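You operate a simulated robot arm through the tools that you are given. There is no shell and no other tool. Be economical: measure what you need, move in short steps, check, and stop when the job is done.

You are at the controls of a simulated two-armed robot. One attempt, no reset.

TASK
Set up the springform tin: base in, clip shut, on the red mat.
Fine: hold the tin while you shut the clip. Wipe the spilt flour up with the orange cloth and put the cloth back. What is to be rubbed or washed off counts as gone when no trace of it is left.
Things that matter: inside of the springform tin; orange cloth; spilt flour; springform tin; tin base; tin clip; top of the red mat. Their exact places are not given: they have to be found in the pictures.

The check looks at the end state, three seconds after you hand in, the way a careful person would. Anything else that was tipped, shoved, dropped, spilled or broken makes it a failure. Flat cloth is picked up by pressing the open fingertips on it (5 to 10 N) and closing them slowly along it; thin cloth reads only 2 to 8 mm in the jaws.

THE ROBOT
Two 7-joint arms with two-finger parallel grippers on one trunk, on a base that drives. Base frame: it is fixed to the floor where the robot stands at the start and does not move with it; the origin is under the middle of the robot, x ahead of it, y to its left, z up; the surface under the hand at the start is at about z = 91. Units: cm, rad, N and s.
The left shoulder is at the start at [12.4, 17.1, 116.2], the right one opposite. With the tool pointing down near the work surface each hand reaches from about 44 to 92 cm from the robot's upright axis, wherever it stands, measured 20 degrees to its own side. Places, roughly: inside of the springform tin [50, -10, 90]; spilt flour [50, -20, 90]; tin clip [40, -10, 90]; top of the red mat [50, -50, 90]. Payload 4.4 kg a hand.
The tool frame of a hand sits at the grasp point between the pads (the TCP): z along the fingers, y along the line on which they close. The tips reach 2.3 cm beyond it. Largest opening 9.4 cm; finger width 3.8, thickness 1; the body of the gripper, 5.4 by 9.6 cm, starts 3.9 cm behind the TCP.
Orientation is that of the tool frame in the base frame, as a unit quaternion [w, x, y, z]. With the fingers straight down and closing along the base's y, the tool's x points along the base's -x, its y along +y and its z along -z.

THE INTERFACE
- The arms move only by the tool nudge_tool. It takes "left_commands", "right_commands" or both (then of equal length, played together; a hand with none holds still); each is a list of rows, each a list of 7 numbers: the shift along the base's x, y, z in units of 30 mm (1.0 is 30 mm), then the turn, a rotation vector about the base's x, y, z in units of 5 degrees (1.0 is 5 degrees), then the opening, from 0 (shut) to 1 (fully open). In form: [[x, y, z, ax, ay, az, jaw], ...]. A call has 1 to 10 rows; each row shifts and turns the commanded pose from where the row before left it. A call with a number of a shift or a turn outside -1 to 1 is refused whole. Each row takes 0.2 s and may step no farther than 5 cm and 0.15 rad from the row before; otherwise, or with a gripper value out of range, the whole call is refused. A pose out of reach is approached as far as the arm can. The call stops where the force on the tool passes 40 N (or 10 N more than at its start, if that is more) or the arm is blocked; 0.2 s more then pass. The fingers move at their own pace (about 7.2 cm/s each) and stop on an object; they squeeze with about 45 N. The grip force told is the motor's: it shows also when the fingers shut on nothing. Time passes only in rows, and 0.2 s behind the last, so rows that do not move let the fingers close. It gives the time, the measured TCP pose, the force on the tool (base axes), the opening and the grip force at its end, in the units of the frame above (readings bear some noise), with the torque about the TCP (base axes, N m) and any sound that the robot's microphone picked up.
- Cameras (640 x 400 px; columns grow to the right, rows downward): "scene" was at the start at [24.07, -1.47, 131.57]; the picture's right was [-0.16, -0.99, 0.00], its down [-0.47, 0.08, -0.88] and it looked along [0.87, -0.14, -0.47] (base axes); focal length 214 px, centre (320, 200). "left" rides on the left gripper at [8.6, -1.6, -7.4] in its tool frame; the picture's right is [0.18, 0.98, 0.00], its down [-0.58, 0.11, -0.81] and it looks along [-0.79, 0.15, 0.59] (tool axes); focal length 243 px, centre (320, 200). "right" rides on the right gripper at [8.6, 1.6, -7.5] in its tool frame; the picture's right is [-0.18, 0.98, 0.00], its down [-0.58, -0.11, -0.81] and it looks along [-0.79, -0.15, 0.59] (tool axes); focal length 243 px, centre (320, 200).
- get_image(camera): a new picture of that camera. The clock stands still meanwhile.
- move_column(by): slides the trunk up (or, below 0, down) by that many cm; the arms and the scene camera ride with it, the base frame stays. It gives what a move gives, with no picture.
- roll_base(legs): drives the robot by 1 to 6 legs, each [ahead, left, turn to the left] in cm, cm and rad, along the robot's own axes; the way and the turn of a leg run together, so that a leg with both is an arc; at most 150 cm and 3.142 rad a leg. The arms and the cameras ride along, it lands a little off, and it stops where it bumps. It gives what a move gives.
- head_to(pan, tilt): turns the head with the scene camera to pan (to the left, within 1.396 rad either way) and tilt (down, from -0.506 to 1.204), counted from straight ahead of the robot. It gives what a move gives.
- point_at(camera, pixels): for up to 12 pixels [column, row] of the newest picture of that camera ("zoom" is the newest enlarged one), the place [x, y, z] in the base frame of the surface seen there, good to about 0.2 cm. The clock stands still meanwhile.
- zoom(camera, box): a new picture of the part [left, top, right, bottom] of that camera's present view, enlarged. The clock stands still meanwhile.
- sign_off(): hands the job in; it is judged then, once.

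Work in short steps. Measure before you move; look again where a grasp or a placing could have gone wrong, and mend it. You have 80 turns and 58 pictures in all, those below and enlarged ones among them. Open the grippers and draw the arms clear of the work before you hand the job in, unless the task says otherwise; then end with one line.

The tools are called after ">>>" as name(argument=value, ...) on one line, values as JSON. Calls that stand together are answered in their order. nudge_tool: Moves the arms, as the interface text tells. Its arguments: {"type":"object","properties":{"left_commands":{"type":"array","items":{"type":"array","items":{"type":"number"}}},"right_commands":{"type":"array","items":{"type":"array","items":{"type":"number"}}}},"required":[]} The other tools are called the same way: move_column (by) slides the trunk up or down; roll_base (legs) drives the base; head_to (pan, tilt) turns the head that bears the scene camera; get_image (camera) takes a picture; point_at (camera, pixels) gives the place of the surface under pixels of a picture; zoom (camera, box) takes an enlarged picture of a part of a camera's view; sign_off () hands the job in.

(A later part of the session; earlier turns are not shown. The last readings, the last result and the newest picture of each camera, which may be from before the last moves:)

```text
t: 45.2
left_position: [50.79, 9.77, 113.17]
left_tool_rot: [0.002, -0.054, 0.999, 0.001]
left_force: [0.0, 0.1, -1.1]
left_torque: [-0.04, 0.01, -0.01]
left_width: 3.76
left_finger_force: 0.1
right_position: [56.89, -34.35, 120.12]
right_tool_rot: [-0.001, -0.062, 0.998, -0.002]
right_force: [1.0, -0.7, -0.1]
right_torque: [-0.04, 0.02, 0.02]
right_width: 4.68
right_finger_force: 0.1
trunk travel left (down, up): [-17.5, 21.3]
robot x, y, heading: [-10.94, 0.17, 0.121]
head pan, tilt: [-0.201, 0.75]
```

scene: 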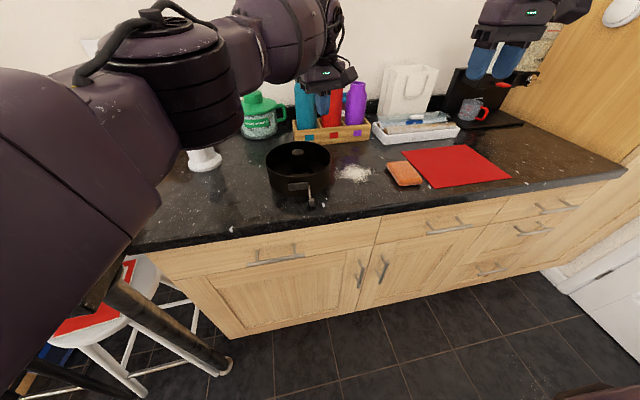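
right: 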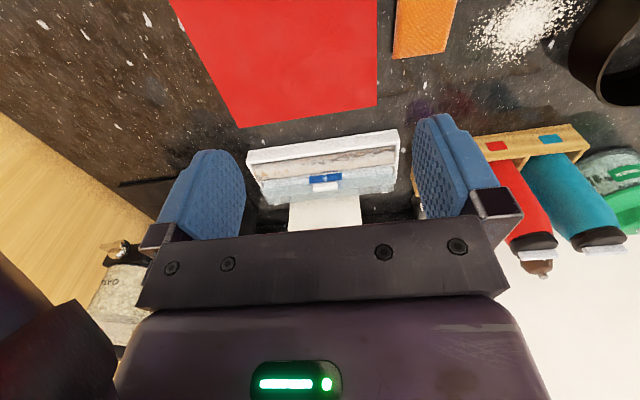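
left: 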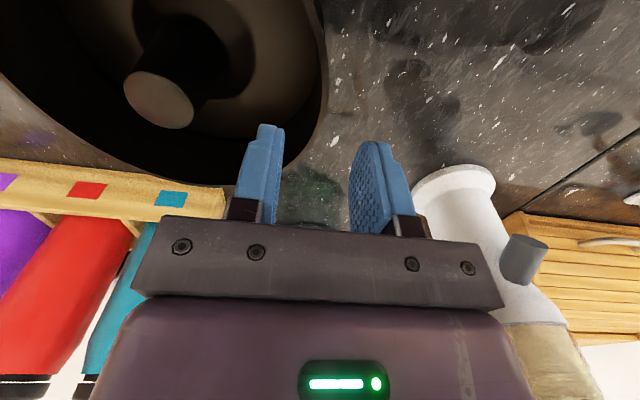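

The base is at (-10.9,0.2), heading 0.12. I move the left hand back above the back-left wall, and the right hand to (39,-17) tilting 40° so its fingers point left-down.

>>> nudge_tool(left_commands=[[0.27, -0.34, -0.17, 0, 0, -0.9, 0.4], [0.27, -0.34, -0.17, 0, 0, -0.9, 0.4], [0.27, -0.34, -0.17, 0, 0, -0.9, 0.4], [0.27, -0.34, -0.17, 0, 0, -0.9, 0.4], [0.27, -0.34, -0.17, 0, 0, -0.9, 0.4], [0.27, -0.34, -0.17, 0, 0, -0.9, 0.4], [0.27, -0.34, -0.17, 0, 0, -0.9, 0.4], [0.27, -0.34, -0.17, 0, 0, -0.9, 0.4], [0, 0, 0, 0, 0, 0, 0.4], [0, 0, 0, 0, 0, 0, 0.4]], right_commands=[[-0.6, 0.3, 0, 0, 0, -0.7, 0], [-0.6, 0.3, 0, 0, 0, -0.7, 0], [-0.6, 0.6, 0, 1, 0, 0, 0], [-0.6, 0.6, 0, 1, 0, 0, 0], [-0.6, 0.6, -0.3, 1, 0, 0, 0], [-0.6, 0.6, -0.3, 1, 0, 0, 0], [-0.6, 0.7, -0.3, 1, 0, 0, 0], [-0.6, 0.7, -0.4, 1, 0, 0, 0], [-0.6, 0.7, -0.4, 1, 0, 0, 0], [-0.6, 0.7, -0.5, 1, 0, 0, 0]])

>>> get_image(camera="scene")

```text
t: 47.4
left_position: [57.58, 1.49, 109.1]
left_tool_rot: [0.002, 0.258, 0.966, 0.001]
left_force: [0.6, 0.1, -0.1]
left_torque: [0.0, -0.01, 0.02]
left_width: 3.74
left_finger_force: 0.1
right_position: [38.95, -17.14, 113.69]
right_tool_rot: [0.0, -0.001, 0.94, 0.342]
right_force: [-0.5, 0.0, -0.6]
right_torque: [0.03, -0.01, -0.03]
right_width: 0.01
right_finger_force: 42.4
trunk travel left (down, up): [-17.5, 21.3]
robot x, y, heading: [-10.56, 0.06, 0.119]
head pan, tilt: [-0.201, 0.75]
```

```text
38 pictures are left
```

scene: 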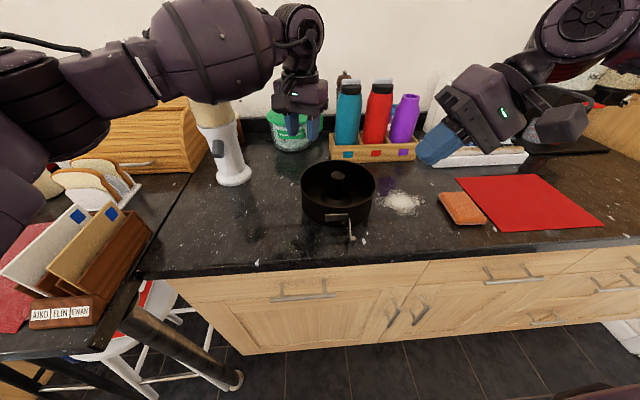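

That works. I test the end position (41,-3) of the push with the right hand well above the tin before committing.

>>> nudge_tool(right_commands=[[0.13, 0.94, -0.4, 0, 0, 0, 0], [0.13, 0.94, -0.4, 0, 0, 0, 0], [0.13, 0.94, -0.4, 0, 0, 0, 0], [0.13, 0.94, -0.4, 0, 0, 0, 0], [0.13, 0.94, -0.4, 0, 0, 0, 0], [0, 0, 0, 0, 0, 0, 0]])

```text
t: 48.8
left_position: [57.4, 1.34, 109.05]
left_tool_rot: [0.001, 0.257, 0.966, 0.0]
left_force: [0.0, 0.0, -0.4]
left_torque: [0.04, 0.01, -0.03]
left_width: 3.75
left_finger_force: 0.1
right_position: [40.41, -3.2, 107.28]
right_tool_rot: [0.0, 0.0, 0.94, 0.343]
right_force: [0.1, 0.1, 0.2]
right_torque: [-0.01, 0.02, 0.01]
right_width: 0.0
right_finger_force: 42.4
trunk travel left (down, up): [-17.5, 21.3]
robot x, y, heading: [-10.25, 0.21, 0.125]
head pan, tilt: [-0.201, 0.75]
```

It reaches. I return the right hand to the lever's right side, lower to z≈100, and re-grip the wall with the left hand.

>>> nudge_tool(right_commands=[[-0.1, -1, 0, 0, 0, 0, 0], [-0.1, -1, 0, 0, 0, 0, 0], [-0.1, -1, 0, 0, 0, 0, 0], [-0.1, -0.9, 0, 0, 0, 0, 0], [0, 0, -0.6, 0, 0, 0, 0], [0, 0, -0.6, 0, 0, 0, 0], [0, 0, -0.6, 0, 0, 0, 0], [0, 0, -0.6, 0, 0, 0, 0], [0, 0, 0, 0, 0, 0, 0]], left_commands=[[-0.05, 0.03, -0.8, 0, 0, 0, 0.4], [0, 0, -0.8, 0, 0, 0, 0.4], [0, 0, -1, 0, 0, 0, 0.4], [0, 0, -0.8, 0, 0, 0, 0.4], [0, 0, -0.6, 0, 0, 0, 0.4], [0, 0, 0, 0, 0, 0, 0.4], [0, 0, 0, 0, 0, 0, 0.2], [0, 0, 0, 0, 0, 0, 0], [0, 0, 0, 0, 0, 0, 0]])

>>> zoom(camera="scene", box=[280, 140, 440, 260])

```text
t: 50.8
left_position: [57.16, 1.58, 97.39]
left_tool_rot: [0.003, 0.256, 0.967, 0.0]
left_force: [2.4, -0.4, 1.9]
left_torque: [-0.31, 0.06, 0.33]
left_width: 0.74
left_finger_force: 44.8
right_position: [39.64, -14.55, 100.27]
right_tool_rot: [0.0, -0.001, 0.94, 0.341]
right_force: [0.3, 0.3, 0.3]
right_torque: [0.01, 0.01, 0.0]
right_width: 0.01
right_finger_force: 41.8
trunk travel left (down, up): [-17.5, 21.3]
robot x, y, heading: [-10.29, -0.02, 0.123]
head pan, tilt: [-0.201, 0.75]
```

```text
3.33 times, centred on (360, 200) of scene
```

zoom: 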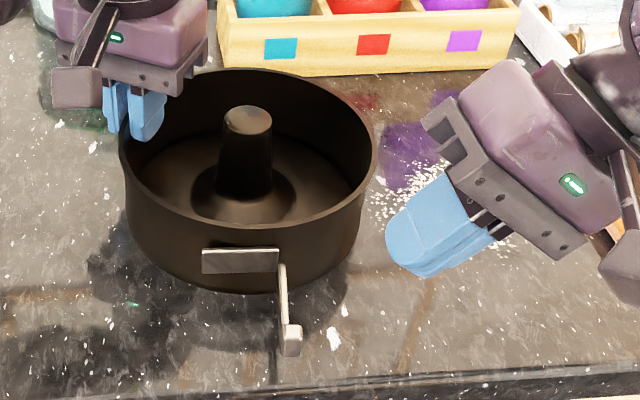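

I measure the lever: hinge (282,268), bar, end block (291,335), plate, the counter beneath, and the right fingertip.

>>> point_at(camera="zoom", pixels=[[282, 267], [284, 290], [286, 315], [291, 332], [292, 348], [295, 330], [210, 258], [275, 258], [400, 215], [415, 268], [442, 272], [240, 264]])

```text
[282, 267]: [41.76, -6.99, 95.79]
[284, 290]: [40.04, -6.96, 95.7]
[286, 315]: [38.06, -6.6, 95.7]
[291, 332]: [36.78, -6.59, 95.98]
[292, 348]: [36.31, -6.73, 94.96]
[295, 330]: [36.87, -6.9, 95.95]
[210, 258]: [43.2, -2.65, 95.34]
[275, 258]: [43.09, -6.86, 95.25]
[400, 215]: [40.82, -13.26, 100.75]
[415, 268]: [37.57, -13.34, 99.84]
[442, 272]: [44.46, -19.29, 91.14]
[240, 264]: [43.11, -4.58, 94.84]
```

Hinge ≈(42.5,-7), bar at y -6.9, top z 95.7, block at x 36.3–37.2. I lower the right tips to lever height at (37.2,-11,97) and begin the push in +y.

>>> nudge_tool(right_commands=[[-0.4, 0, -0.3, 0, 0, 0, 0], [-0.41, 0.3, -0.4, 0, 0, 0, 0], [0, 0.5, -0.4, 0, 0, 0, 0], [0, 0.3, 0, 0, 0, 0, 0], [0, 0, 0, 0, 0, 0, 0]])

>>> zoom(camera="scene", box=[280, 140, 440, 260])

```text
t: 52.0
left_position: [57.2, 1.59, 97.39]
left_tool_rot: [0.002, 0.257, 0.966, 0.0]
left_force: [0.7, -0.3, 4.6]
left_torque: [-0.3, 0.04, 0.22]
left_width: 0.75
left_finger_force: 44.8
right_position: [37.07, -11.34, 97.11]
right_tool_rot: [0.0, -0.001, 0.94, 0.342]
right_force: [-0.5, 0.4, 1.4]
right_torque: [0.04, -0.03, -0.03]
right_width: 0.0
right_finger_force: 41.8
trunk travel left (down, up): [-17.5, 21.3]
robot x, y, heading: [-10.33, 0.16, 0.124]
head pan, tilt: [-0.201, 0.75]
```

```text
3.33 times, centred on (360, 200) of scene
```

zoom: 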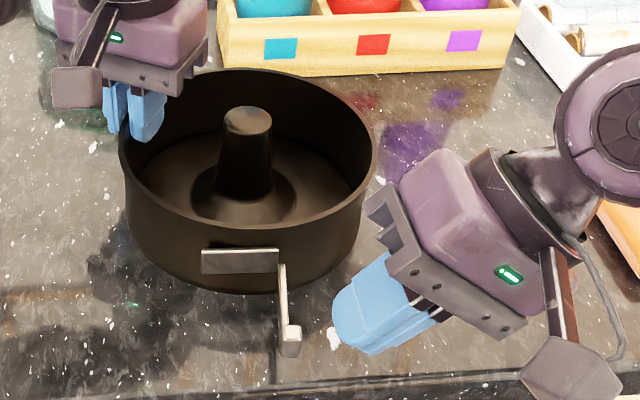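

The fingers are right of the block. I push +y through the first part of the swing.

>>> nudge_tool(right_commands=[[0, 0.25, 0, 0, 0, 0, 0], [0, 0.25, 0, 0, 0, 0, 0], [0, 0.25, 0, 0, 0, 0, 0], [0, 0.25, 0, 0, 0, 0, 0], [0, 0.25, 0, 0, 0, 0, 0], [0, 0.15, 0, 0, 0, 0, 0], [0, 0, 0, 0, 0, 0, 0]])

>>> zoom(camera="scene", box=[280, 140, 440, 260])

```text
t: 53.6
left_position: [57.23, 1.57, 97.46]
left_tool_rot: [0.002, 0.257, 0.966, 0.0]
left_force: [1.7, 0.2, 4.8]
left_torque: [-0.13, 0.24, -0.1]
left_width: 0.75
left_finger_force: 45.4
right_position: [37.15, -7.18, 97.17]
right_tool_rot: [0.0, 0.0, 0.94, 0.342]
right_force: [1.2, -1.4, 2.9]
right_torque: [0.04, -0.02, -0.07]
right_width: 0.0
right_finger_force: 42.1
trunk travel left (down, up): [-17.5, 21.3]
robot x, y, heading: [-10.54, 0.15, 0.119]
head pan, tilt: [-0.201, 0.75]
```

```text
3.33 times, centred on (360, 200) of scene
```

zoom: 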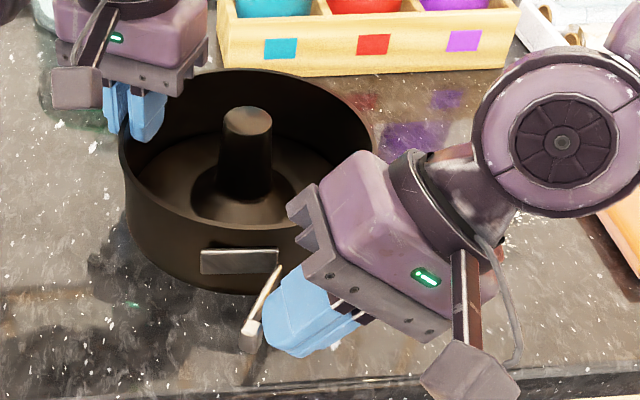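

The lever has swung about 30°. I continue around the arc: to (38.3,-5.6), then (40,-4.9).

>>> nudge_tool(right_commands=[[0.1, 0.25, 0, 0, 0, 0, 0], [0.15, 0.2, 0, 0, 0, 0, 0], [0.18, 0.12, 0, 0, 0, 0, 0], [0.2, 0.1, 0, 0, 0, 0, 0], [0.2, 0.08, 0, 0, 0, 0, 0], [0.15, 0, 0, 0, 0, 0, 0], [0, 0, 0, 0, 0, 0, 0]])

>>> zoom(camera="scene", box=[280, 140, 440, 260])

```text
t: 55.2
left_position: [57.17, 1.7, 97.39]
left_tool_rot: [0.001, 0.257, 0.966, 0.0]
left_force: [-1.0, 0.7, 4.3]
left_torque: [-0.2, 0.17, 0.07]
left_width: 0.75
left_finger_force: 45.0
right_position: [40.12, -4.83, 97.07]
right_tool_rot: [0.0, -0.001, 0.94, 0.341]
right_force: [0.3, 0.7, -0.1]
right_torque: [-0.01, -0.02, -0.02]
right_width: 0.02
right_finger_force: 42.5
trunk travel left (down, up): [-17.5, 21.3]
robot x, y, heading: [-10.66, -0.07, 0.12]
head pan, tilt: [-0.201, 0.75]
```

```text
3.33 times, centred on (360, 200) of scene
```

zoom: 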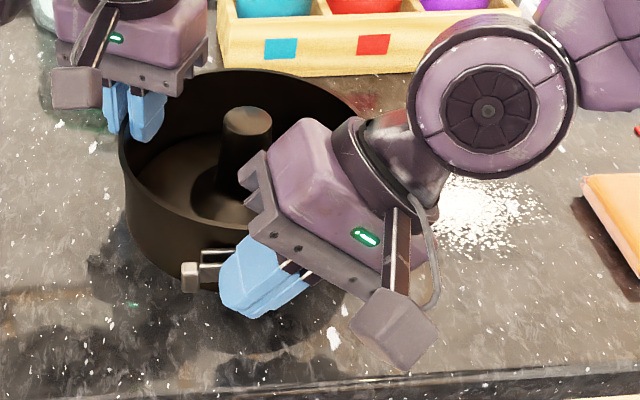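

The lever lies nearly along the plate. I push +x in small steps until it stops against the plate.

>>> nudge_tool(right_commands=[[0.08, 0.03, 0, 0, 0, 0, 0], [0.08, 0, 0, 0, 0, 0, 0], [0.08, 0, 0, 0, 0, 0, 0], [0.08, 0, 0, 0, 0, 0, 0], [0.08, 0, 0, 0, 0, 0, 0], [0.08, 0, 0, 0, 0, 0, 0], [0, 0, 0, 0, 0, 0, 0]])

>>> zoom(camera="scene", box=[280, 140, 440, 260])

```text
t: 56.5
left_position: [57.36, 1.89, 97.41]
left_tool_rot: [0.005, 0.252, 0.968, 0.001]
left_force: [4.1, -2.8, 2.9]
left_torque: [-0.1, 0.72, 0.62]
left_width: 0.74
left_finger_force: 44.7
right_position: [40.78, -4.69, 96.93]
right_tool_rot: [-0.005, -0.003, 0.94, 0.341]
right_force: [-5.9, 1.4, 1.5]
right_torque: [0.03, 0.04, 0.1]
right_width: 0.0
right_finger_force: 42.4
trunk travel left (down, up): [-17.5, 21.3]
robot x, y, heading: [-10.63, -0.17, 0.122]
head pan, tilt: [-0.201, 0.75]
stopped in row 6 (right hand): the force on the tool passed its limit at 42 N (the readings are from after the stop); the commanded pose is now the measured one
```

```text
3.33 times, centred on (360, 200) of scene
```

zoom: 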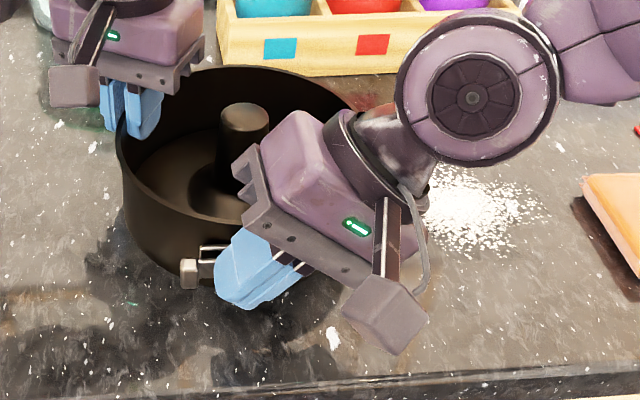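

It stopped firmly at 42 N. I back the right hand off −x then right, and inspect the clip.

>>> nudge_tool(right_commands=[[-0.3, -0.1, 0, 0, 0, 0, 0], [-0.5, -0.5, 0, 0, 0, 0, 0], [-0.5, -1, 0.3, 0, 0, 0, 0], [0, -1, 0.5, 0, 0, 0, 0], [0, -1, 0.5, 0, 0, 0, 0], [0, -0.5, 0.5, 0, 0, 0, 0], [0, 0, 0, 0, 0, 0, 0]])

>>> zoom(camera="scene", box=[300, 180, 380, 240])

>>> point_at(camera="zoom", pixels=[[280, 140], [220, 150], [170, 160], [150, 180], [230, 180], [300, 165]])

```text
t: 58.1
left_position: [57.33, 1.95, 97.42]
left_tool_rot: [0.005, 0.254, 0.967, 0.002]
left_force: [1.0, -1.7, 4.4]
left_torque: [-0.06, 0.78, 0.23]
left_width: 0.78
left_finger_force: 44.8
right_position: [37.24, -17.12, 102.44]
right_tool_rot: [-0.004, -0.003, 0.94, 0.341]
right_force: [0.1, -0.7, 0.4]
right_torque: [0.01, 0.0, 0.01]
right_width: 0.03
right_finger_force: 43.0
trunk travel left (down, up): [-17.5, 21.3]
robot x, y, heading: [-10.7, -0.16, 0.123]
head pan, tilt: [-0.201, 0.75]
```

```text
6.67 times, centred on (340, 210) of scene
```

zoom: 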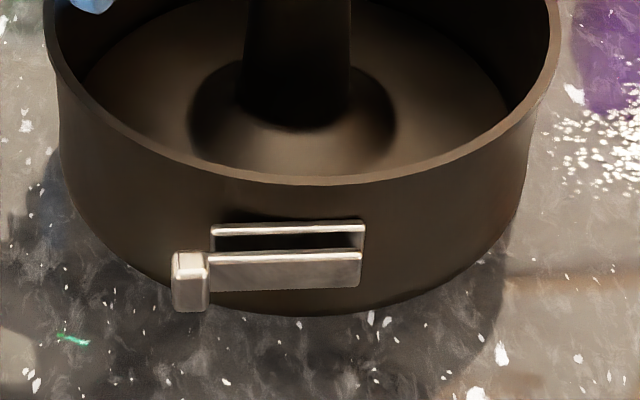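

```text
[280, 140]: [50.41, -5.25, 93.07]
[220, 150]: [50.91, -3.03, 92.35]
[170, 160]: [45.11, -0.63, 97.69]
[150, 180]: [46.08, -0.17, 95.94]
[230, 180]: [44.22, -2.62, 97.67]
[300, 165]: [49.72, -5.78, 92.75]
```

The lever looks parallel to the plate; I measure both ends of bar and plate to confirm.

>>> point_at(camera="zoom", pixels=[[220, 258], [260, 257], [300, 256], [352, 254], [225, 231], [290, 229], [355, 226], [190, 258], [220, 280], [345, 277]])

```text
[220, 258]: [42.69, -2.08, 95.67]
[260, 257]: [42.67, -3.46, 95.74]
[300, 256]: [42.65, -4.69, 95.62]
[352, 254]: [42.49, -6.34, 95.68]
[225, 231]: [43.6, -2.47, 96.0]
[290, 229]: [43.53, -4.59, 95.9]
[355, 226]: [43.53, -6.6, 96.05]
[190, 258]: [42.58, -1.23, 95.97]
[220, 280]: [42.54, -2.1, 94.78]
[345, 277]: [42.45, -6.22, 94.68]
```

Bar and plate are parallel (x 42.5–42.7 vs 43.5): the clip is shut. Next I release the wall, raise the left hand and move above the knob, unyawing it; and look to the right to see whether the base can drive there.

>>> nudge_tool(left_commands=[[0, 0, 0, 0, 0, 0, 0.4], [0, 0, 0, 0, 0, 0, 0.4], [0, 0, 0, 0, 0, 0, 0.4], [0, 0, 0.8, 0, 0, 0, 0.4], [0, 0, 1, 0, 0, 1, 0.4], [0, 0, 0.8, 0, 0, 1, 0.7], [-0.4, -0.6, 0, 0, 0, 1, 1], [-0.4, -0.7, 0, 0, 0, 1, 1], [-0.4, -0.7, 0, 0, 0, 1, 1], [-0.4, -0.7, 0, 0, 0, 1, 1]], right_commands=[[0, -0.5, 0.5, -1, 0, 0, 0], [0, -0.5, 0.5, -1, 0, 0, 0], [0, -0.5, 0.5, -1, 0, 0, 0], [0, -0.5, 0.5, -1, 0, 0, 0], [0, -0.5, 0.5, -1, 0, 0, 0], [0, -0.5, 0.5, -1, 0, 0, 0], [0, -0.5, 0, -1, 0, 0, 0], [0, -0.5, 0, -1, 0, 0, 0], [0, 0, 0, 0, 0, 0, 0], [0, 0, 0, 0, 0, 0, 0]])

>>> head_to(pan=-1.0, tilt=0.75)

>>> get_image(camera="scene")

```text
t: 60.3
left_position: [52.58, -6.44, 105.13]
left_tool_rot: [0.003, -0.006, 1.0, 0.004]
left_force: [0.1, -0.3, -0.3]
left_torque: [0.02, 0.02, 0.02]
left_width: 9.39
left_finger_force: 0.1
right_position: [37.1, -29.31, 111.31]
right_tool_rot: [-0.005, 0.0, 1.0, -0.001]
right_force: [0.6, 0.0, -0.5]
right_torque: [0.0, -0.01, 0.0]
right_width: 0.0
right_finger_force: 42.2
trunk travel left (down, up): [-17.5, 21.3]
robot x, y, heading: [-10.62, -0.16, 0.123]
head pan, tilt: [-0.201, 0.75]
```

```text
t: 61.5
left_position: [52.54, -6.33, 105.18]
left_tool_rot: [0.003, -0.005, 1.0, 0.002]
left_force: [0.7, -0.2, 0.6]
left_torque: [0.0, -0.02, 0.01]
left_width: 9.41
left_finger_force: 0.2
right_position: [37.31, -29.14, 111.32]
right_tool_rot: [-0.004, -0.001, 1.0, -0.002]
right_force: [0.6, -0.8, 0.4]
right_torque: [-0.01, -0.02, 0.01]
right_width: 0.0
right_finger_force: 42.4
trunk travel left (down, up): [-17.5, 21.3]
robot x, y, heading: [-10.28, 0.15, 0.125]
head pan, tilt: [-1.0, 0.75]
```

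```text
31 pictures are left
```

scene: 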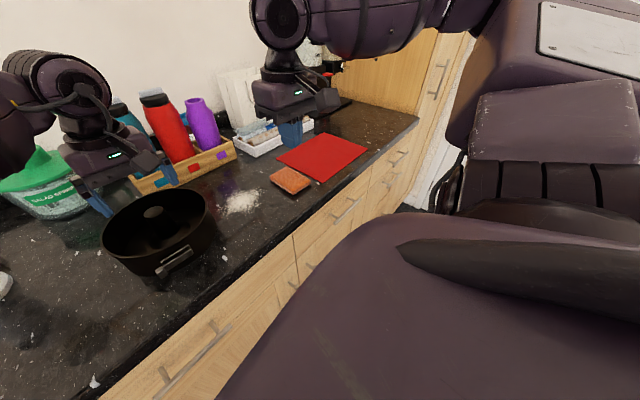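

A tall cabinet stands at the right; I measure its side and front, and the clip region and knob.

>>> point_at(camera="scene", pixels=[[405, 90], [445, 80], [420, 110], [430, 160], [415, 205], [400, 165], [153, 212], [175, 262], [185, 248]])

```text
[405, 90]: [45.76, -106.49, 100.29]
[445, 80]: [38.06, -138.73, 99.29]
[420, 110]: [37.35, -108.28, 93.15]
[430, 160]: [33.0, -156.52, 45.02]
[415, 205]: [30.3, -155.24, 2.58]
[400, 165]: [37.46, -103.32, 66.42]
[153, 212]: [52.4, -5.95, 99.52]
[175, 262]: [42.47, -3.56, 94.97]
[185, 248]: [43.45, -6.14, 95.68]
```

There is room to y -100. I descend on the knob, grip, and lift 1.5 cm as a test.

>>> nudge_tool(left_commands=[[0, 0.05, -0.8, 0, 0, 0, 1], [0, 0, -0.8, 0, 0, 0, 1], [0, 0, -0.7, 0, 0, 0, 1], [0, 0, -0.2, 0, 0, 0, 1], [0, 0, 0, 0, 0, 0, 0.5], [0, 0, 0, 0, 0, 0, 0], [0, 0, 0, 0, 0, 0, 0], [0, 0, 0, 0, 0, 0, 0], [0, 0, 0.25, 0, 0, 0, 0], [0, 0, 0.25, 0, 0, 0, 0]])

>>> head_to(pan=-0.2, tilt=0.75)

>>> zoom(camera="scene", box=[260, 120, 460, 250])

```text
t: 63.7
left_position: [52.62, -6.18, 99.19]
left_tool_rot: [0.004, -0.006, 1.0, 0.003]
left_force: [0.8, -0.3, -1.7]
left_torque: [0.0, -0.04, -0.02]
left_width: 3.67
left_finger_force: 44.7
right_position: [37.17, -29.07, 111.36]
right_tool_rot: [-0.004, 0.0, 1.0, -0.002]
right_force: [0.0, 0.6, 0.5]
right_torque: [0.03, 0.02, 0.04]
right_width: 0.0
right_finger_force: 42.7
trunk travel left (down, up): [-17.5, 21.3]
robot x, y, heading: [-10.76, 0.33, 0.121]
head pan, tilt: [-1.0, 0.75]
```

```text
t: 64.8
left_position: [52.75, -6.3, 99.21]
left_tool_rot: [0.004, -0.005, 1.0, 0.003]
left_force: [0.5, 0.1, -0.4]
left_torque: [-0.02, 0.03, -0.03]
left_width: 3.67
left_finger_force: 45.2
right_position: [37.17, -29.14, 111.2]
right_tool_rot: [-0.005, -0.001, 1.0, -0.002]
right_force: [0.9, -0.1, 1.1]
right_torque: [-0.02, 0.0, -0.01]
right_width: 0.01
right_finger_force: 42.3
trunk travel left (down, up): [-17.5, 21.3]
robot x, y, heading: [-10.65, 0.13, 0.124]
head pan, tilt: [-0.201, 0.75]
```

```text
3.08 times, centred on (360, 185) of scene
```

zoom: 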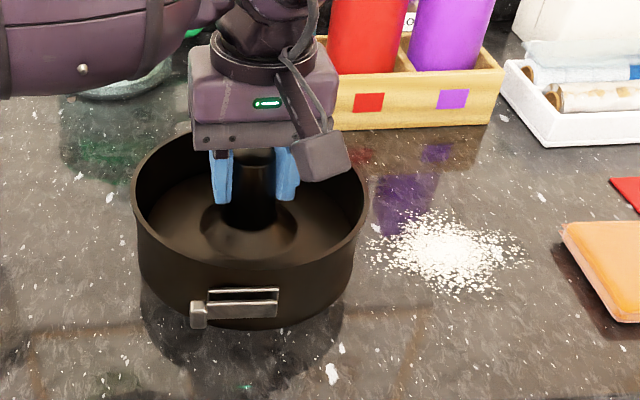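

I check whether the ring rose with the base by measuring the rim height and clip.

>>> point_at(camera="zoom", pixels=[[245, 267], [215, 265], [240, 295], [137, 195], [366, 195], [260, 235], [240, 318], [320, 250]])

```text
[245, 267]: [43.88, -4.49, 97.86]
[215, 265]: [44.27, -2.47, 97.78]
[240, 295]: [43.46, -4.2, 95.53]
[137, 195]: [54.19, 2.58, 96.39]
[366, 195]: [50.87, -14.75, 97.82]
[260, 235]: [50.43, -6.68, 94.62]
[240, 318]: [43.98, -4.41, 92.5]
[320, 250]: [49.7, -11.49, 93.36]
```

The rim stayed at 97.8, so only the base rose; the ring must be carried by its walls. I lower the base back onto the ledge and release it.

>>> nudge_tool(left_commands=[[0, 0, -0.25, 0, 0, 0, 0], [0, 0, -0.2, 0, 0, 0, 0], [0, 0, -0.08, 0, 0, 0, 0], [0, 0, -0.06, 0, 0, 0, 0], [0, 0, 0, 0, 0, 0, 0]])

```text
t: 66.0
left_position: [52.67, -6.13, 97.76]
left_tool_rot: [0.006, -0.006, 1.0, 0.002]
left_force: [6.7, -3.0, 23.6]
left_torque: [-0.18, 0.75, 0.12]
left_width: 3.67
left_finger_force: 44.9
right_position: [36.92, -29.11, 111.44]
right_tool_rot: [-0.003, -0.001, 1.0, -0.001]
right_force: [-0.4, -0.7, 0.1]
right_torque: [-0.01, 0.03, -0.01]
right_width: 0.0
right_finger_force: 42.1
trunk travel left (down, up): [-17.5, 21.3]
robot x, y, heading: [-10.6, 0.08, 0.124]
head pan, tilt: [-0.201, 0.75]
```

Contact at 97.76 with 24 N, about the gripping height. I release, rise clear, and check that the base sits flat.

>>> nudge_tool(left_commands=[[0, 0, 0.04, 0, 0, 0, 0], [0, 0, 0, 0, 0, 0, 1], [0, 0, 0, 0, 0, 0, 1], [0, 0, 0, 0, 0, 0, 1], [0, 0, 1, 0, 0, 0, 1], [0, 0, 1, 0, 0, 0, 1], [0, 1, 0, 0, 0, 0, 0.5], [0, 1, 0, 0, 0, 0, 0.4], [0, 0.95, 0, 0, 0, 0, 0.4], [0, 0, 0, 0, 0, 0, 0.4]])

>>> zoom(camera="scene", box=[290, 140, 390, 240])

>>> point_at(camera="zoom", pixels=[[170, 250], [280, 330], [420, 290], [320, 90], [300, 225], [120, 200], [500, 200], [330, 120]])

```text
t: 68.2
left_position: [52.76, 2.64, 103.49]
left_tool_rot: [0.003, -0.005, 1.0, 0.004]
left_force: [0.2, -0.3, -0.8]
left_torque: [0.02, -0.02, 0.0]
left_width: 3.76
left_finger_force: 0.0
right_position: [37.19, -29.21, 111.36]
right_tool_rot: [-0.004, -0.001, 1.0, -0.002]
right_force: [0.2, -0.1, 0.6]
right_torque: [0.02, 0.01, 0.0]
right_width: 0.01
right_finger_force: 42.9
trunk travel left (down, up): [-17.5, 21.3]
robot x, y, heading: [-11.15, 0.13, 0.119]
head pan, tilt: [-0.201, 0.75]
```

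```text
4.00 times, centred on (340, 190) of scene
```

zoom: 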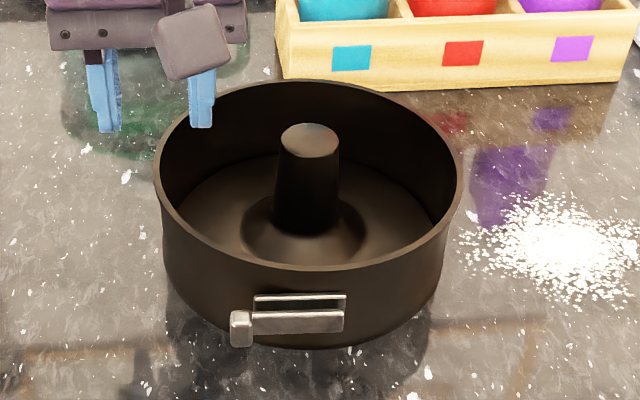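

```text
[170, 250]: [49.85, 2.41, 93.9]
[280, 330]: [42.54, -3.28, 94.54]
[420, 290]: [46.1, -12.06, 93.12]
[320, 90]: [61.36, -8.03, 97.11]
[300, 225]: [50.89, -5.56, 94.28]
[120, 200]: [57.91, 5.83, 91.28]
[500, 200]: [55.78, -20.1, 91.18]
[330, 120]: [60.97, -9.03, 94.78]
```

I sample the base surface around the knob to check it is level (and its seating height).

>>> point_at(camera="zoom", pixels=[[195, 205], [205, 225], [400, 225], [420, 205], [260, 160], [350, 165], [308, 140], [380, 180], [185, 195], [225, 240], [380, 245]])

```text
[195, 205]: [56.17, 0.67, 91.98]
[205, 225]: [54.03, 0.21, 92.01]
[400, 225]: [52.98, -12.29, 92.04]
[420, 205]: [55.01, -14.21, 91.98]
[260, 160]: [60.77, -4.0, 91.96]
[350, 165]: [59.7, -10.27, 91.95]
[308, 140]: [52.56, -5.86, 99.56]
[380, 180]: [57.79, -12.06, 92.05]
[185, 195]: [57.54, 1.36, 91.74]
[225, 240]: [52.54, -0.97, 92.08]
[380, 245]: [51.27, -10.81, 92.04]
```

The base is level at z 92.0. Now both hands take opposite walls: the left descends at (52.8,2.7), the right comes above (52.7,-15.1).

>>> nudge_tool(right_commands=[[0.86, 0, 0, 0, 0, 0, 0.4], [0.86, 0.8, 0, 0, 0, 0, 0.4], [0.86, 0.9, 0, 0, 0, 0, 0.4], [0.86, 1, -0.4, 0, 0, 0, 0.4], [0.86, 1, -0.5, 0, 0, 0, 0.4], [0.86, 1, -0.6, 0, 0, 0, 0.4], [0, 0, 0, 0, 0, 0, 0.4]])

>>> zoom(camera="scene", box=[260, 110, 460, 250])

```text
t: 69.8
left_position: [52.7, 2.87, 103.64]
left_tool_rot: [0.005, -0.005, 1.0, 0.002]
left_force: [-0.6, -0.7, 0.5]
left_torque: [-0.01, -0.03, 0.01]
left_width: 3.78
left_finger_force: 0.2
right_position: [52.55, -15.12, 106.92]
right_tool_rot: [-0.004, -0.001, 1.0, -0.001]
right_force: [0.2, 0.0, 0.0]
right_torque: [-0.01, 0.03, 0.02]
right_width: 3.77
right_finger_force: 0.0
trunk travel left (down, up): [-17.5, 21.3]
robot x, y, heading: [-10.22, -0.08, 0.118]
head pan, tilt: [-0.201, 0.75]
```

```text
2.86 times, centred on (360, 180) of scene
```

zoom: 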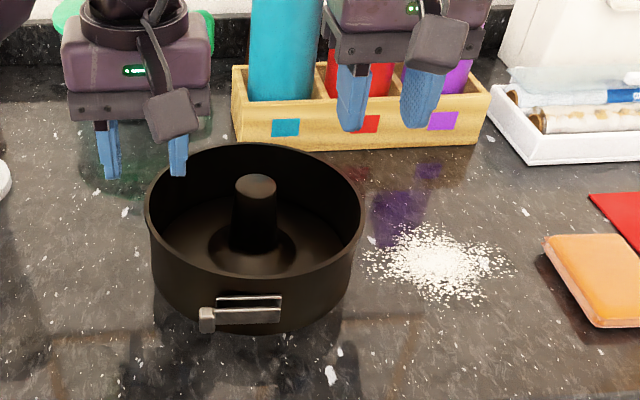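

Both are above their walls. I lower both to z 97 with the jaws open.

>>> nudge_tool(right_commands=[[0.03, 0, -0.8, 0, 0, 0, 0.4], [0, 0, -0.8, 0, 0, 0, 0.4], [0, 0, -0.6, 0, 0, 0, 0.4], [0, 0, -0.6, 0, 0, 0, 0.4], [0, 0, -0.5, 0, 0, 0, 0.4], [0, 0, 0, 0, 0, 0, 0.4]], left_commands=[[0, 0, -0.5, 0, 0, 0, 0.4], [0, 0, -0.5, 0, 0, 0, 0.4], [0, 0, -0.5, 0, 0, 0, 0.4], [0, 0, -0.5, 0, 0, 0, 0.4], [0, 0, -0.2, 0, 0, 0, 0.4], [0, 0, 0, 0, 0, 0, 0.4]])

>>> zoom(camera="scene", box=[260, 110, 460, 250])

```text
t: 71.2
left_position: [52.54, 2.8, 96.95]
left_tool_rot: [0.004, -0.005, 1.0, 0.003]
left_force: [-0.1, 0.1, 1.0]
left_torque: [-0.02, -0.02, 0.03]
left_width: 3.74
left_finger_force: 0.1
right_position: [52.0, -15.85, 97.25]
right_tool_rot: [-0.003, -0.001, 1.0, -0.001]
right_force: [0.0, 0.5, -0.4]
right_torque: [-0.01, -0.03, 0.01]
right_width: 3.75
right_finger_force: 0.1
right hand out of reach, approached as far as the arm can: row 4, 5
trunk travel left (down, up): [-17.5, 21.3]
robot x, y, heading: [-10.3, -0.09, 0.122]
head pan, tilt: [-0.201, 0.75]
```

```text
2.86 times, centred on (360, 180) of scene
```

zoom: 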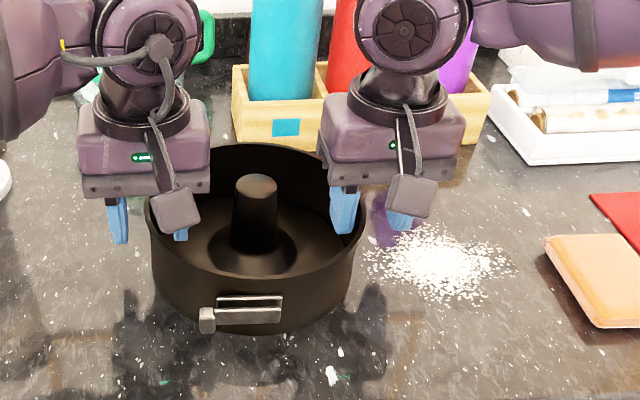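

The right arm is at its limit there. The tin is light, so I try a single-hand lift: right hand goes up and away, left closes on the wall and lifts 1.5 cm as a test.

>>> nudge_tool(right_commands=[[0, 0, 0.6, 0, 0, 0, 0.4], [0, 0, 1, 0, 0, 0, 0.4], [0, 0, 1, 0, 0, 0, 0.4], [0, -0.3, 1, 0, 0, 0, 0.4], [-0.5, -0.8, 0.6, 0, 0, 0, 0.4], [-0.8, -0.8, 0.5, 0, 0, 0, 0.4], [-0.8, -0.8, 0, 0, 0, 0, 0.4], [-0.8, -0.8, 0, 0, 0, 0, 0.4], [-0.8, -0.8, 0, 0, 0, 0, 0.4]], left_commands=[[0, 0, -0.1, 0, 0, 0, 0.4], [0, 0, 0, 0, 0, 0, 0.2], [0, 0, 0, 0, 0, 0, 0], [0, 0, 0, 0, 0, 0, 0], [0, 0, 0, 0, 0, 0, 0], [0, 0, 0.2, 0, 0, 0, 0], [0, 0, 0.2, 0, 0, 0, 0], [0, 0, 0.2, 0, 0, 0, 0], [0, 0, 0, 0, 0, 0, 0]])

>>> zoom(camera="scene", box=[280, 130, 400, 250])

>>> point_at(camera="zoom", pixels=[[240, 290], [390, 230], [200, 295], [290, 130], [220, 330], [380, 180], [330, 245], [255, 280]])

```text
t: 73.2
left_position: [52.61, 2.87, 98.33]
left_tool_rot: [0.005, -0.005, 1.0, 0.004]
left_force: [-0.3, -0.4, -2.5]
left_torque: [0.33, -0.05, 0.03]
left_width: 0.65
left_finger_force: 45.6
right_position: [41.08, -28.82, 111.28]
right_tool_rot: [-0.005, -0.001, 1.0, 0.0]
right_force: [0.4, -0.4, 0.1]
right_torque: [0.02, -0.01, 0.0]
right_width: 3.77
right_finger_force: 0.0
trunk travel left (down, up): [-17.5, 21.3]
robot x, y, heading: [-10.19, -0.22, 0.124]
head pan, tilt: [-0.201, 0.75]
```

```text
3.33 times, centred on (340, 190) of scene
```

zoom: 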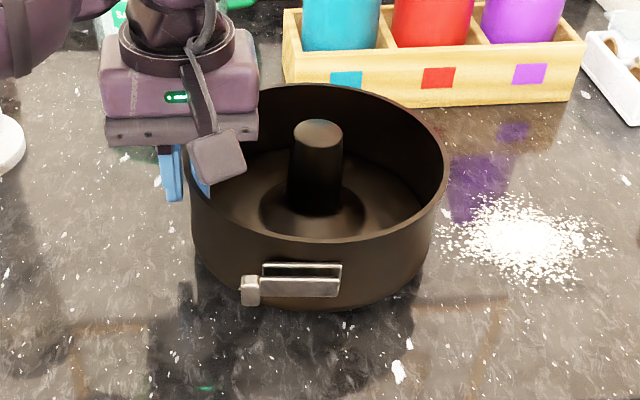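

```text
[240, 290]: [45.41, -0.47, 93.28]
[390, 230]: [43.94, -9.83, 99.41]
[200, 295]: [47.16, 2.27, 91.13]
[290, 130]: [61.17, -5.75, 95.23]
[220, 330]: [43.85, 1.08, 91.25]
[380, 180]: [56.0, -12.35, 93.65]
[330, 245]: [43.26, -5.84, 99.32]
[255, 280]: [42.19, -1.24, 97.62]
```

The whole tin rose level (rim 99.3, base 93.65, 0.25 kg). I lift 6 cm more and drive the base right by 47 cm and back 9 cm to bring it over the mat.

>>> nudge_tool(left_commands=[[0, 0, 0.4, 0, 0, 0, 0], [0, 0, 0.5, 0, 0, 0, 0], [0, 0, 0.6, 0, 0, 0, 0], [0, 0, 0.5, 0, 0, 0, 0], [0, 0, 0, 0, 0, 0, 0]])

>>> roll_base(legs=[[-8.9, -47.3, 0]])

>>> get_image(camera="scene")

```text
t: 74.4
left_position: [52.82, 3.01, 104.57]
left_tool_rot: [0.003, -0.005, 1.0, 0.004]
left_force: [-0.3, 0.0, -4.1]
left_torque: [0.33, -0.03, 0.0]
left_width: 0.72
left_finger_force: 45.1
right_position: [41.23, -28.71, 111.12]
right_tool_rot: [-0.004, 0.0, 1.0, -0.001]
right_force: [0.2, -0.2, -0.1]
right_torque: [0.04, 0.0, -0.03]
right_width: 3.77
right_finger_force: 0.1
trunk travel left (down, up): [-17.5, 21.3]
robot x, y, heading: [-10.8, 0.21, 0.122]
head pan, tilt: [-0.201, 0.75]
```

```text
t: 79.1
left_position: [49.73, -46.57, 104.51]
left_tool_rot: [0.003, 0.001, 1.0, 0.003]
left_force: [0.3, -0.2, -4.3]
left_torque: [0.32, -0.03, 0.0]
left_width: 0.67
left_finger_force: 45.2
right_position: [37.73, -77.97, 111.04]
right_tool_rot: [-0.004, 0.006, 1.0, 0.0]
right_force: [0.1, -1.4, 0.6]
right_torque: [0.02, 0.03, 0.01]
right_width: 3.77
right_finger_force: 0.1
trunk travel left (down, up): [-17.5, 21.3]
robot x, y, heading: [-13.6, -48.48, 0.107]
head pan, tilt: [-0.201, 0.75]
```

```text
25 pictures are left
```

scene: 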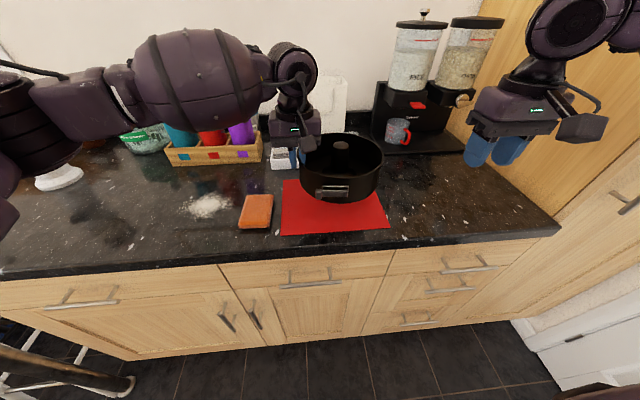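

The tin hangs over the mat with its centre ≈(49.7,-55.5). I check the mat's corners and the tin's rim before lowering.

>>> point_at(camera="scene", pixels=[[284, 182], [283, 233], [388, 226], [378, 196], [343, 203], [302, 165], [382, 160], [330, 200], [337, 215]])

```text
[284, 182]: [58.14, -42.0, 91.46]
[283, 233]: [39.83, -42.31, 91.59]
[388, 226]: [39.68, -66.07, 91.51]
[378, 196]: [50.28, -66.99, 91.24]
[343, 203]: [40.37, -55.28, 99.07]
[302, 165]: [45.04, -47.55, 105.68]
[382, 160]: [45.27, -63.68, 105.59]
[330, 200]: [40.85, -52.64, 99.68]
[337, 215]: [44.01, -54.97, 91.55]
```

The mat spans x 39.7–58.8, y -42 to -66.5. I shift 1 cm left and lower gently until contact.

>>> nudge_tool(left_commands=[[-0.08, 0.35, -0.4, 0, 0, 0, 0], [0, 0, -0.6, 0, 0, 0, 0], [0, 0, -0.6, 0, 0, 0, 0], [0, 0, -0.5, 0, 0, 0, 0], [0, 0, -0.25, 0, 0, 0, 0], [0, 0, -0.1, 0, 0, 0, 0], [0, 0, -0.05, 0, 0, 0, 0], [0, 0, 0, 0, 0, 0, 0]])

```text
t: 80.9
left_position: [49.53, -45.47, 97.01]
left_tool_rot: [0.005, 0.001, 1.0, 0.002]
left_force: [0.0, 0.0, -2.3]
left_torque: [0.12, -0.02, 0.06]
left_width: 0.69
left_finger_force: 45.1
right_position: [37.69, -77.74, 111.19]
right_tool_rot: [-0.004, 0.006, 1.0, -0.002]
right_force: [-0.4, -0.1, 0.2]
right_torque: [0.01, 0.02, 0.0]
right_width: 3.74
right_finger_force: 0.1
trunk travel left (down, up): [-17.5, 21.3]
robot x, y, heading: [-13.7, -48.47, 0.108]
head pan, tilt: [-0.201, 0.75]
```

Nearly down (load fell to 2.3 N). I lower another 1.5 mm, then open and rise clear.

>>> nudge_tool(left_commands=[[0, 0, -0.04, 0, 0, 0, 0], [0, 0, -0.03, 0, 0, 0, 0], [0, 0, 0, 0, 0, 0, 0], [0, 0, 0, 0, 0, 0, 0.3], [0, 0, 0, 0, 0, 0, 0.4], [0, 0, 0, 0, 0, 0, 0.4], [0, 0, 0.5, 0, 0, 0, 0.4], [0, 0, 0.8, 0, 0, 0, 0.4], [0, 0, 1, 0, 0, 0, 0.4], [-0.3, 0, 1, 0, 0, 0, 0.4]])

>>> zoom(camera="scene", box=[260, 120, 420, 250])

>>> point_at(camera="zoom", pixels=[[220, 150], [390, 150], [300, 215], [315, 90], [300, 150], [240, 245], [290, 240], [265, 160], [340, 150], [280, 215]])

```text
t: 83.1
left_position: [48.33, -45.35, 106.89]
left_tool_rot: [0.004, 0.001, 1.0, 0.003]
left_force: [-0.8, 0.3, 0.7]
left_torque: [-0.01, 0.0, 0.02]
left_width: 3.75
left_finger_force: 0.1
right_position: [37.66, -77.99, 111.26]
right_tool_rot: [-0.004, 0.006, 1.0, -0.001]
right_force: [0.7, -0.3, 0.5]
right_torque: [0.01, 0.02, 0.0]
right_width: 3.79
right_finger_force: 0.1
trunk travel left (down, up): [-17.5, 21.3]
robot x, y, heading: [-13.98, -48.46, 0.106]
head pan, tilt: [-0.201, 0.75]
```

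```text
3.08 times, centred on (340, 185) of scene
```

zoom: 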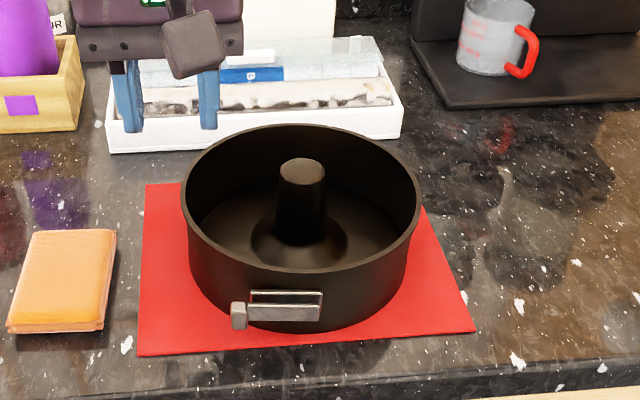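

```text
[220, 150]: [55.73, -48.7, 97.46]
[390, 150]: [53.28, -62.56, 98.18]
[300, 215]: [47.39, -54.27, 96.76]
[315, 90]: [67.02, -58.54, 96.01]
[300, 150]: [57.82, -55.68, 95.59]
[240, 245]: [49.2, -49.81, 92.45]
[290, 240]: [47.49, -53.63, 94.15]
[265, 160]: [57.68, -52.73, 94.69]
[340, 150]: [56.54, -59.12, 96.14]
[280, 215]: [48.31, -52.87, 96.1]
```

The tin stands on the mat, base in and clip shut. Now the cloth: I move the open left hand above its centre (46.6,-35.7) and look.

>>> nudge_tool(left_commands=[[0, 1, 0, 0, 0, 0, 1], [-0.3, 1, 0, 0, 0, 0, 1], [-0.3, 1, 0, 0, 0, 0, 1], [0, 0.22, -1, 0, 0, 0, 1], [0, 0, -1, 0, 0, 0, 1], [0, 0, 0, 0, 0, 0, 1]])

>>> zoom(camera="scene", box=[170, 130, 330, 250])

>>> point_at(camera="zoom", pixels=[[300, 225], [412, 222], [282, 320], [402, 318], [350, 270], [280, 330], [400, 330], [290, 285], [408, 275]])

```text
t: 84.5
left_position: [46.96, -35.89, 100.75]
left_tool_rot: [0.004, 0.002, 1.0, 0.002]
left_force: [-0.5, -0.3, 0.2]
left_torque: [0.05, -0.01, 0.02]
left_width: 9.39
left_finger_force: 0.1
right_position: [37.69, -77.93, 111.15]
right_tool_rot: [-0.004, 0.007, 1.0, -0.001]
right_force: [-0.2, 0.2, 0.0]
right_torque: [-0.02, 0.01, -0.01]
right_width: 3.75
right_finger_force: 0.0
trunk travel left (down, up): [-17.5, 21.3]
robot x, y, heading: [-13.53, -48.16, 0.105]
head pan, tilt: [-0.201, 0.75]
```

```text
3.33 times, centred on (250, 190) of scene
```

zoom: 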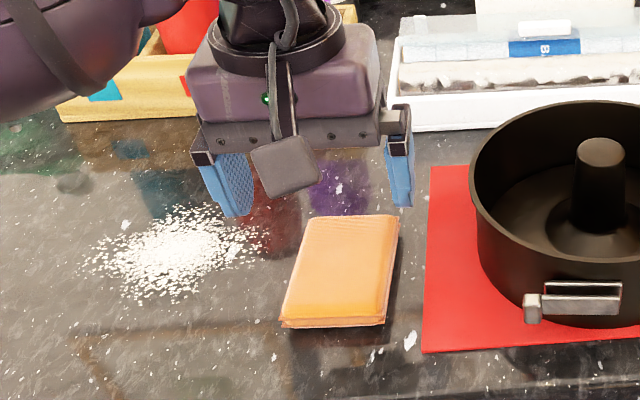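

```text
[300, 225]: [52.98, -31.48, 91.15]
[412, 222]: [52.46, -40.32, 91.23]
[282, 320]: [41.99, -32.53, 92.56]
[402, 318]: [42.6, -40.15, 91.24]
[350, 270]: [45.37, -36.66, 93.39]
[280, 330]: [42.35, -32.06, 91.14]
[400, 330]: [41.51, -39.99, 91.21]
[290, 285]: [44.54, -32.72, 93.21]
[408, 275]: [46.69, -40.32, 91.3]
```

The hand is centred over the pad. I descend to z 93.9 (tips just above the counter) and close slowly.

>>> nudge_tool(left_commands=[[0, 0, -0.8, 0, 0, 0, 1], [0, 0, -0.8, 0, 0, 0, 1], [0, 0, -0.5, 0, 0, 0, 1], [0, 0, -0.19, 0, 0, 0, 1], [0, 0, 0, 0, 0, 0, 1], [0, 0, 0, 0, 0, 0, 0.8], [0, 0, 0, 0, 0, 0, 0.7], [0, 0, 0, 0, 0, 0, 0.6], [0, 0, 0, 0, 0, 0, 0.5], [0, 0, 0, 0, 0, 0, 0.4]])

>>> zoom(camera="scene", box=[170, 130, 330, 250])

```text
t: 86.7
left_position: [46.9, -35.93, 93.8]
left_tool_rot: [0.003, 0.003, 1.0, 0.002]
left_force: [-0.2, -0.1, 0.0]
left_torque: [-0.04, 0.02, -0.01]
left_width: 6.77
left_finger_force: 45.1
right_position: [37.71, -77.89, 111.15]
right_tool_rot: [-0.004, 0.006, 1.0, -0.001]
right_force: [0.8, -0.9, 1.1]
right_torque: [-0.03, -0.01, 0.01]
right_width: 3.76
right_finger_force: 0.0
trunk travel left (down, up): [-17.5, 21.3]
robot x, y, heading: [-13.78, -48.7, 0.108]
head pan, tilt: [-0.201, 0.75]
```

```text
3.33 times, centred on (250, 190) of scene
```

zoom: 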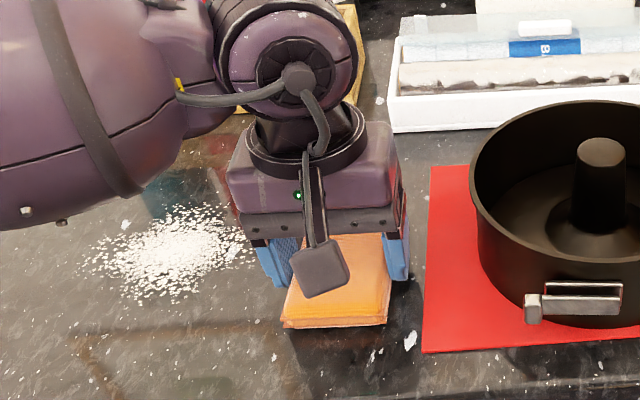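

The pad is held at 6.77 cm. I press lightly and wipe: first pass along +y at x≈48.7 to y≈-14.

>>> nudge_tool(left_commands=[[0.2, 0.1, -0.05, 0, 0, 0, 0.3], [0.4, 0.5, 0, 0, 0, 0, 0.3], [0, 0.8, 0, 0, 0, 0, 0.3], [0, 0.8, 0, 0, 0, 0, 0.3], [0, 0.8, 0, 0, 0, 0, 0.3], [0, 0.8, 0, 0, 0, 0, 0.3], [0, 0.8, 0, 0, 0, 0, 0.3], [0, 0.8, 0, 0, 0, 0, 0.3], [0, 0.8, 0, 0, 0, 0, 0.3], [0, 0.8, 0, 0, 0, 0, 0.3]])

>>> get_image(camera="scene")

```text
t: 88.9
left_position: [48.29, -15.01, 93.87]
left_tool_rot: [0.004, 0.001, 1.0, 0.004]
left_force: [-2.0, -1.9, 9.9]
left_torque: [-0.27, 0.14, 0.11]
left_width: 6.71
left_finger_force: 45.4
right_position: [37.58, -78.0, 111.2]
right_tool_rot: [-0.003, 0.006, 1.0, -0.001]
right_force: [-0.1, -0.1, -0.1]
right_torque: [0.0, -0.03, 0.01]
right_width: 3.77
right_finger_force: 0.0
trunk travel left (down, up): [-17.5, 21.3]
robot x, y, heading: [-13.87, -48.5, 0.101]
head pan, tilt: [-0.201, 0.75]
```

```text
21 pictures are left
```

scene: 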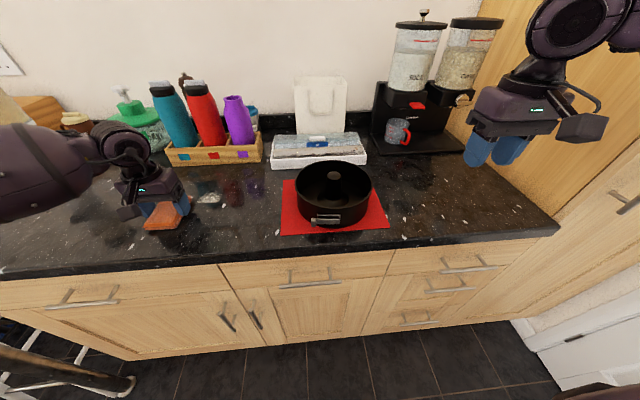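

The first pass cleaned most; a remainder shows at (208,198). Second pass: shift +4.5 cm in x and wipe back in −y.

>>> nudge_tool(left_commands=[[0.8, 0, 0, 0, 0, 0, 0.3], [0.75, 0, 0, 0, 0, 0, 0.3], [0, -0.8, 0, 0, 0, 0, 0.3], [0, -0.8, 0, 0, 0, 0, 0.3], [0, -0.8, 0, 0, 0, 0, 0.3], [0, -0.8, 0, 0, 0, 0, 0.3], [0, -0.8, 0, 0, 0, 0, 0.3], [0, -0.8, 0, 0, 0, 0, 0.3], [0, -0.7, 0, 0, 0, 0, 0.3]])

>>> zoom(camera="scene", box=[130, 140, 310, 260])

```text
t: 90.9
left_position: [53.1, -31.46, 93.84]
left_tool_rot: [0.006, 0.002, 1.0, 0.002]
left_force: [1.7, 7.1, 17.7]
left_torque: [0.09, 0.15, -0.16]
left_width: 6.67
left_finger_force: 45.2
right_position: [37.65, -77.85, 111.23]
right_tool_rot: [-0.005, 0.006, 1.0, -0.002]
right_force: [-0.8, 0.3, -0.6]
right_torque: [-0.02, -0.01, -0.02]
right_width: 3.77
right_finger_force: 0.1
trunk travel left (down, up): [-17.5, 21.3]
robot x, y, heading: [-13.78, -48.46, 0.106]
head pan, tilt: [-0.201, 0.75]
```

```text
3.33 times, centred on (220, 200) of scene
```

zoom: 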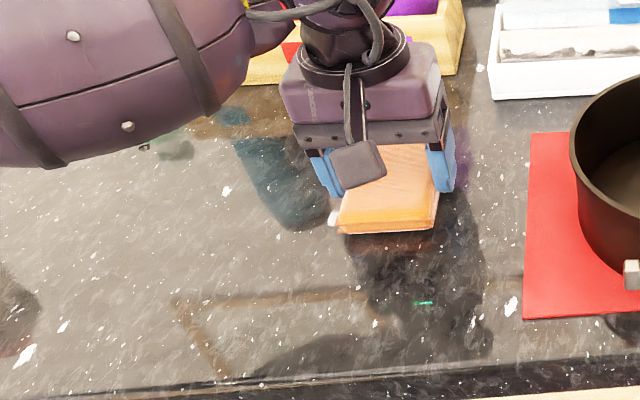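

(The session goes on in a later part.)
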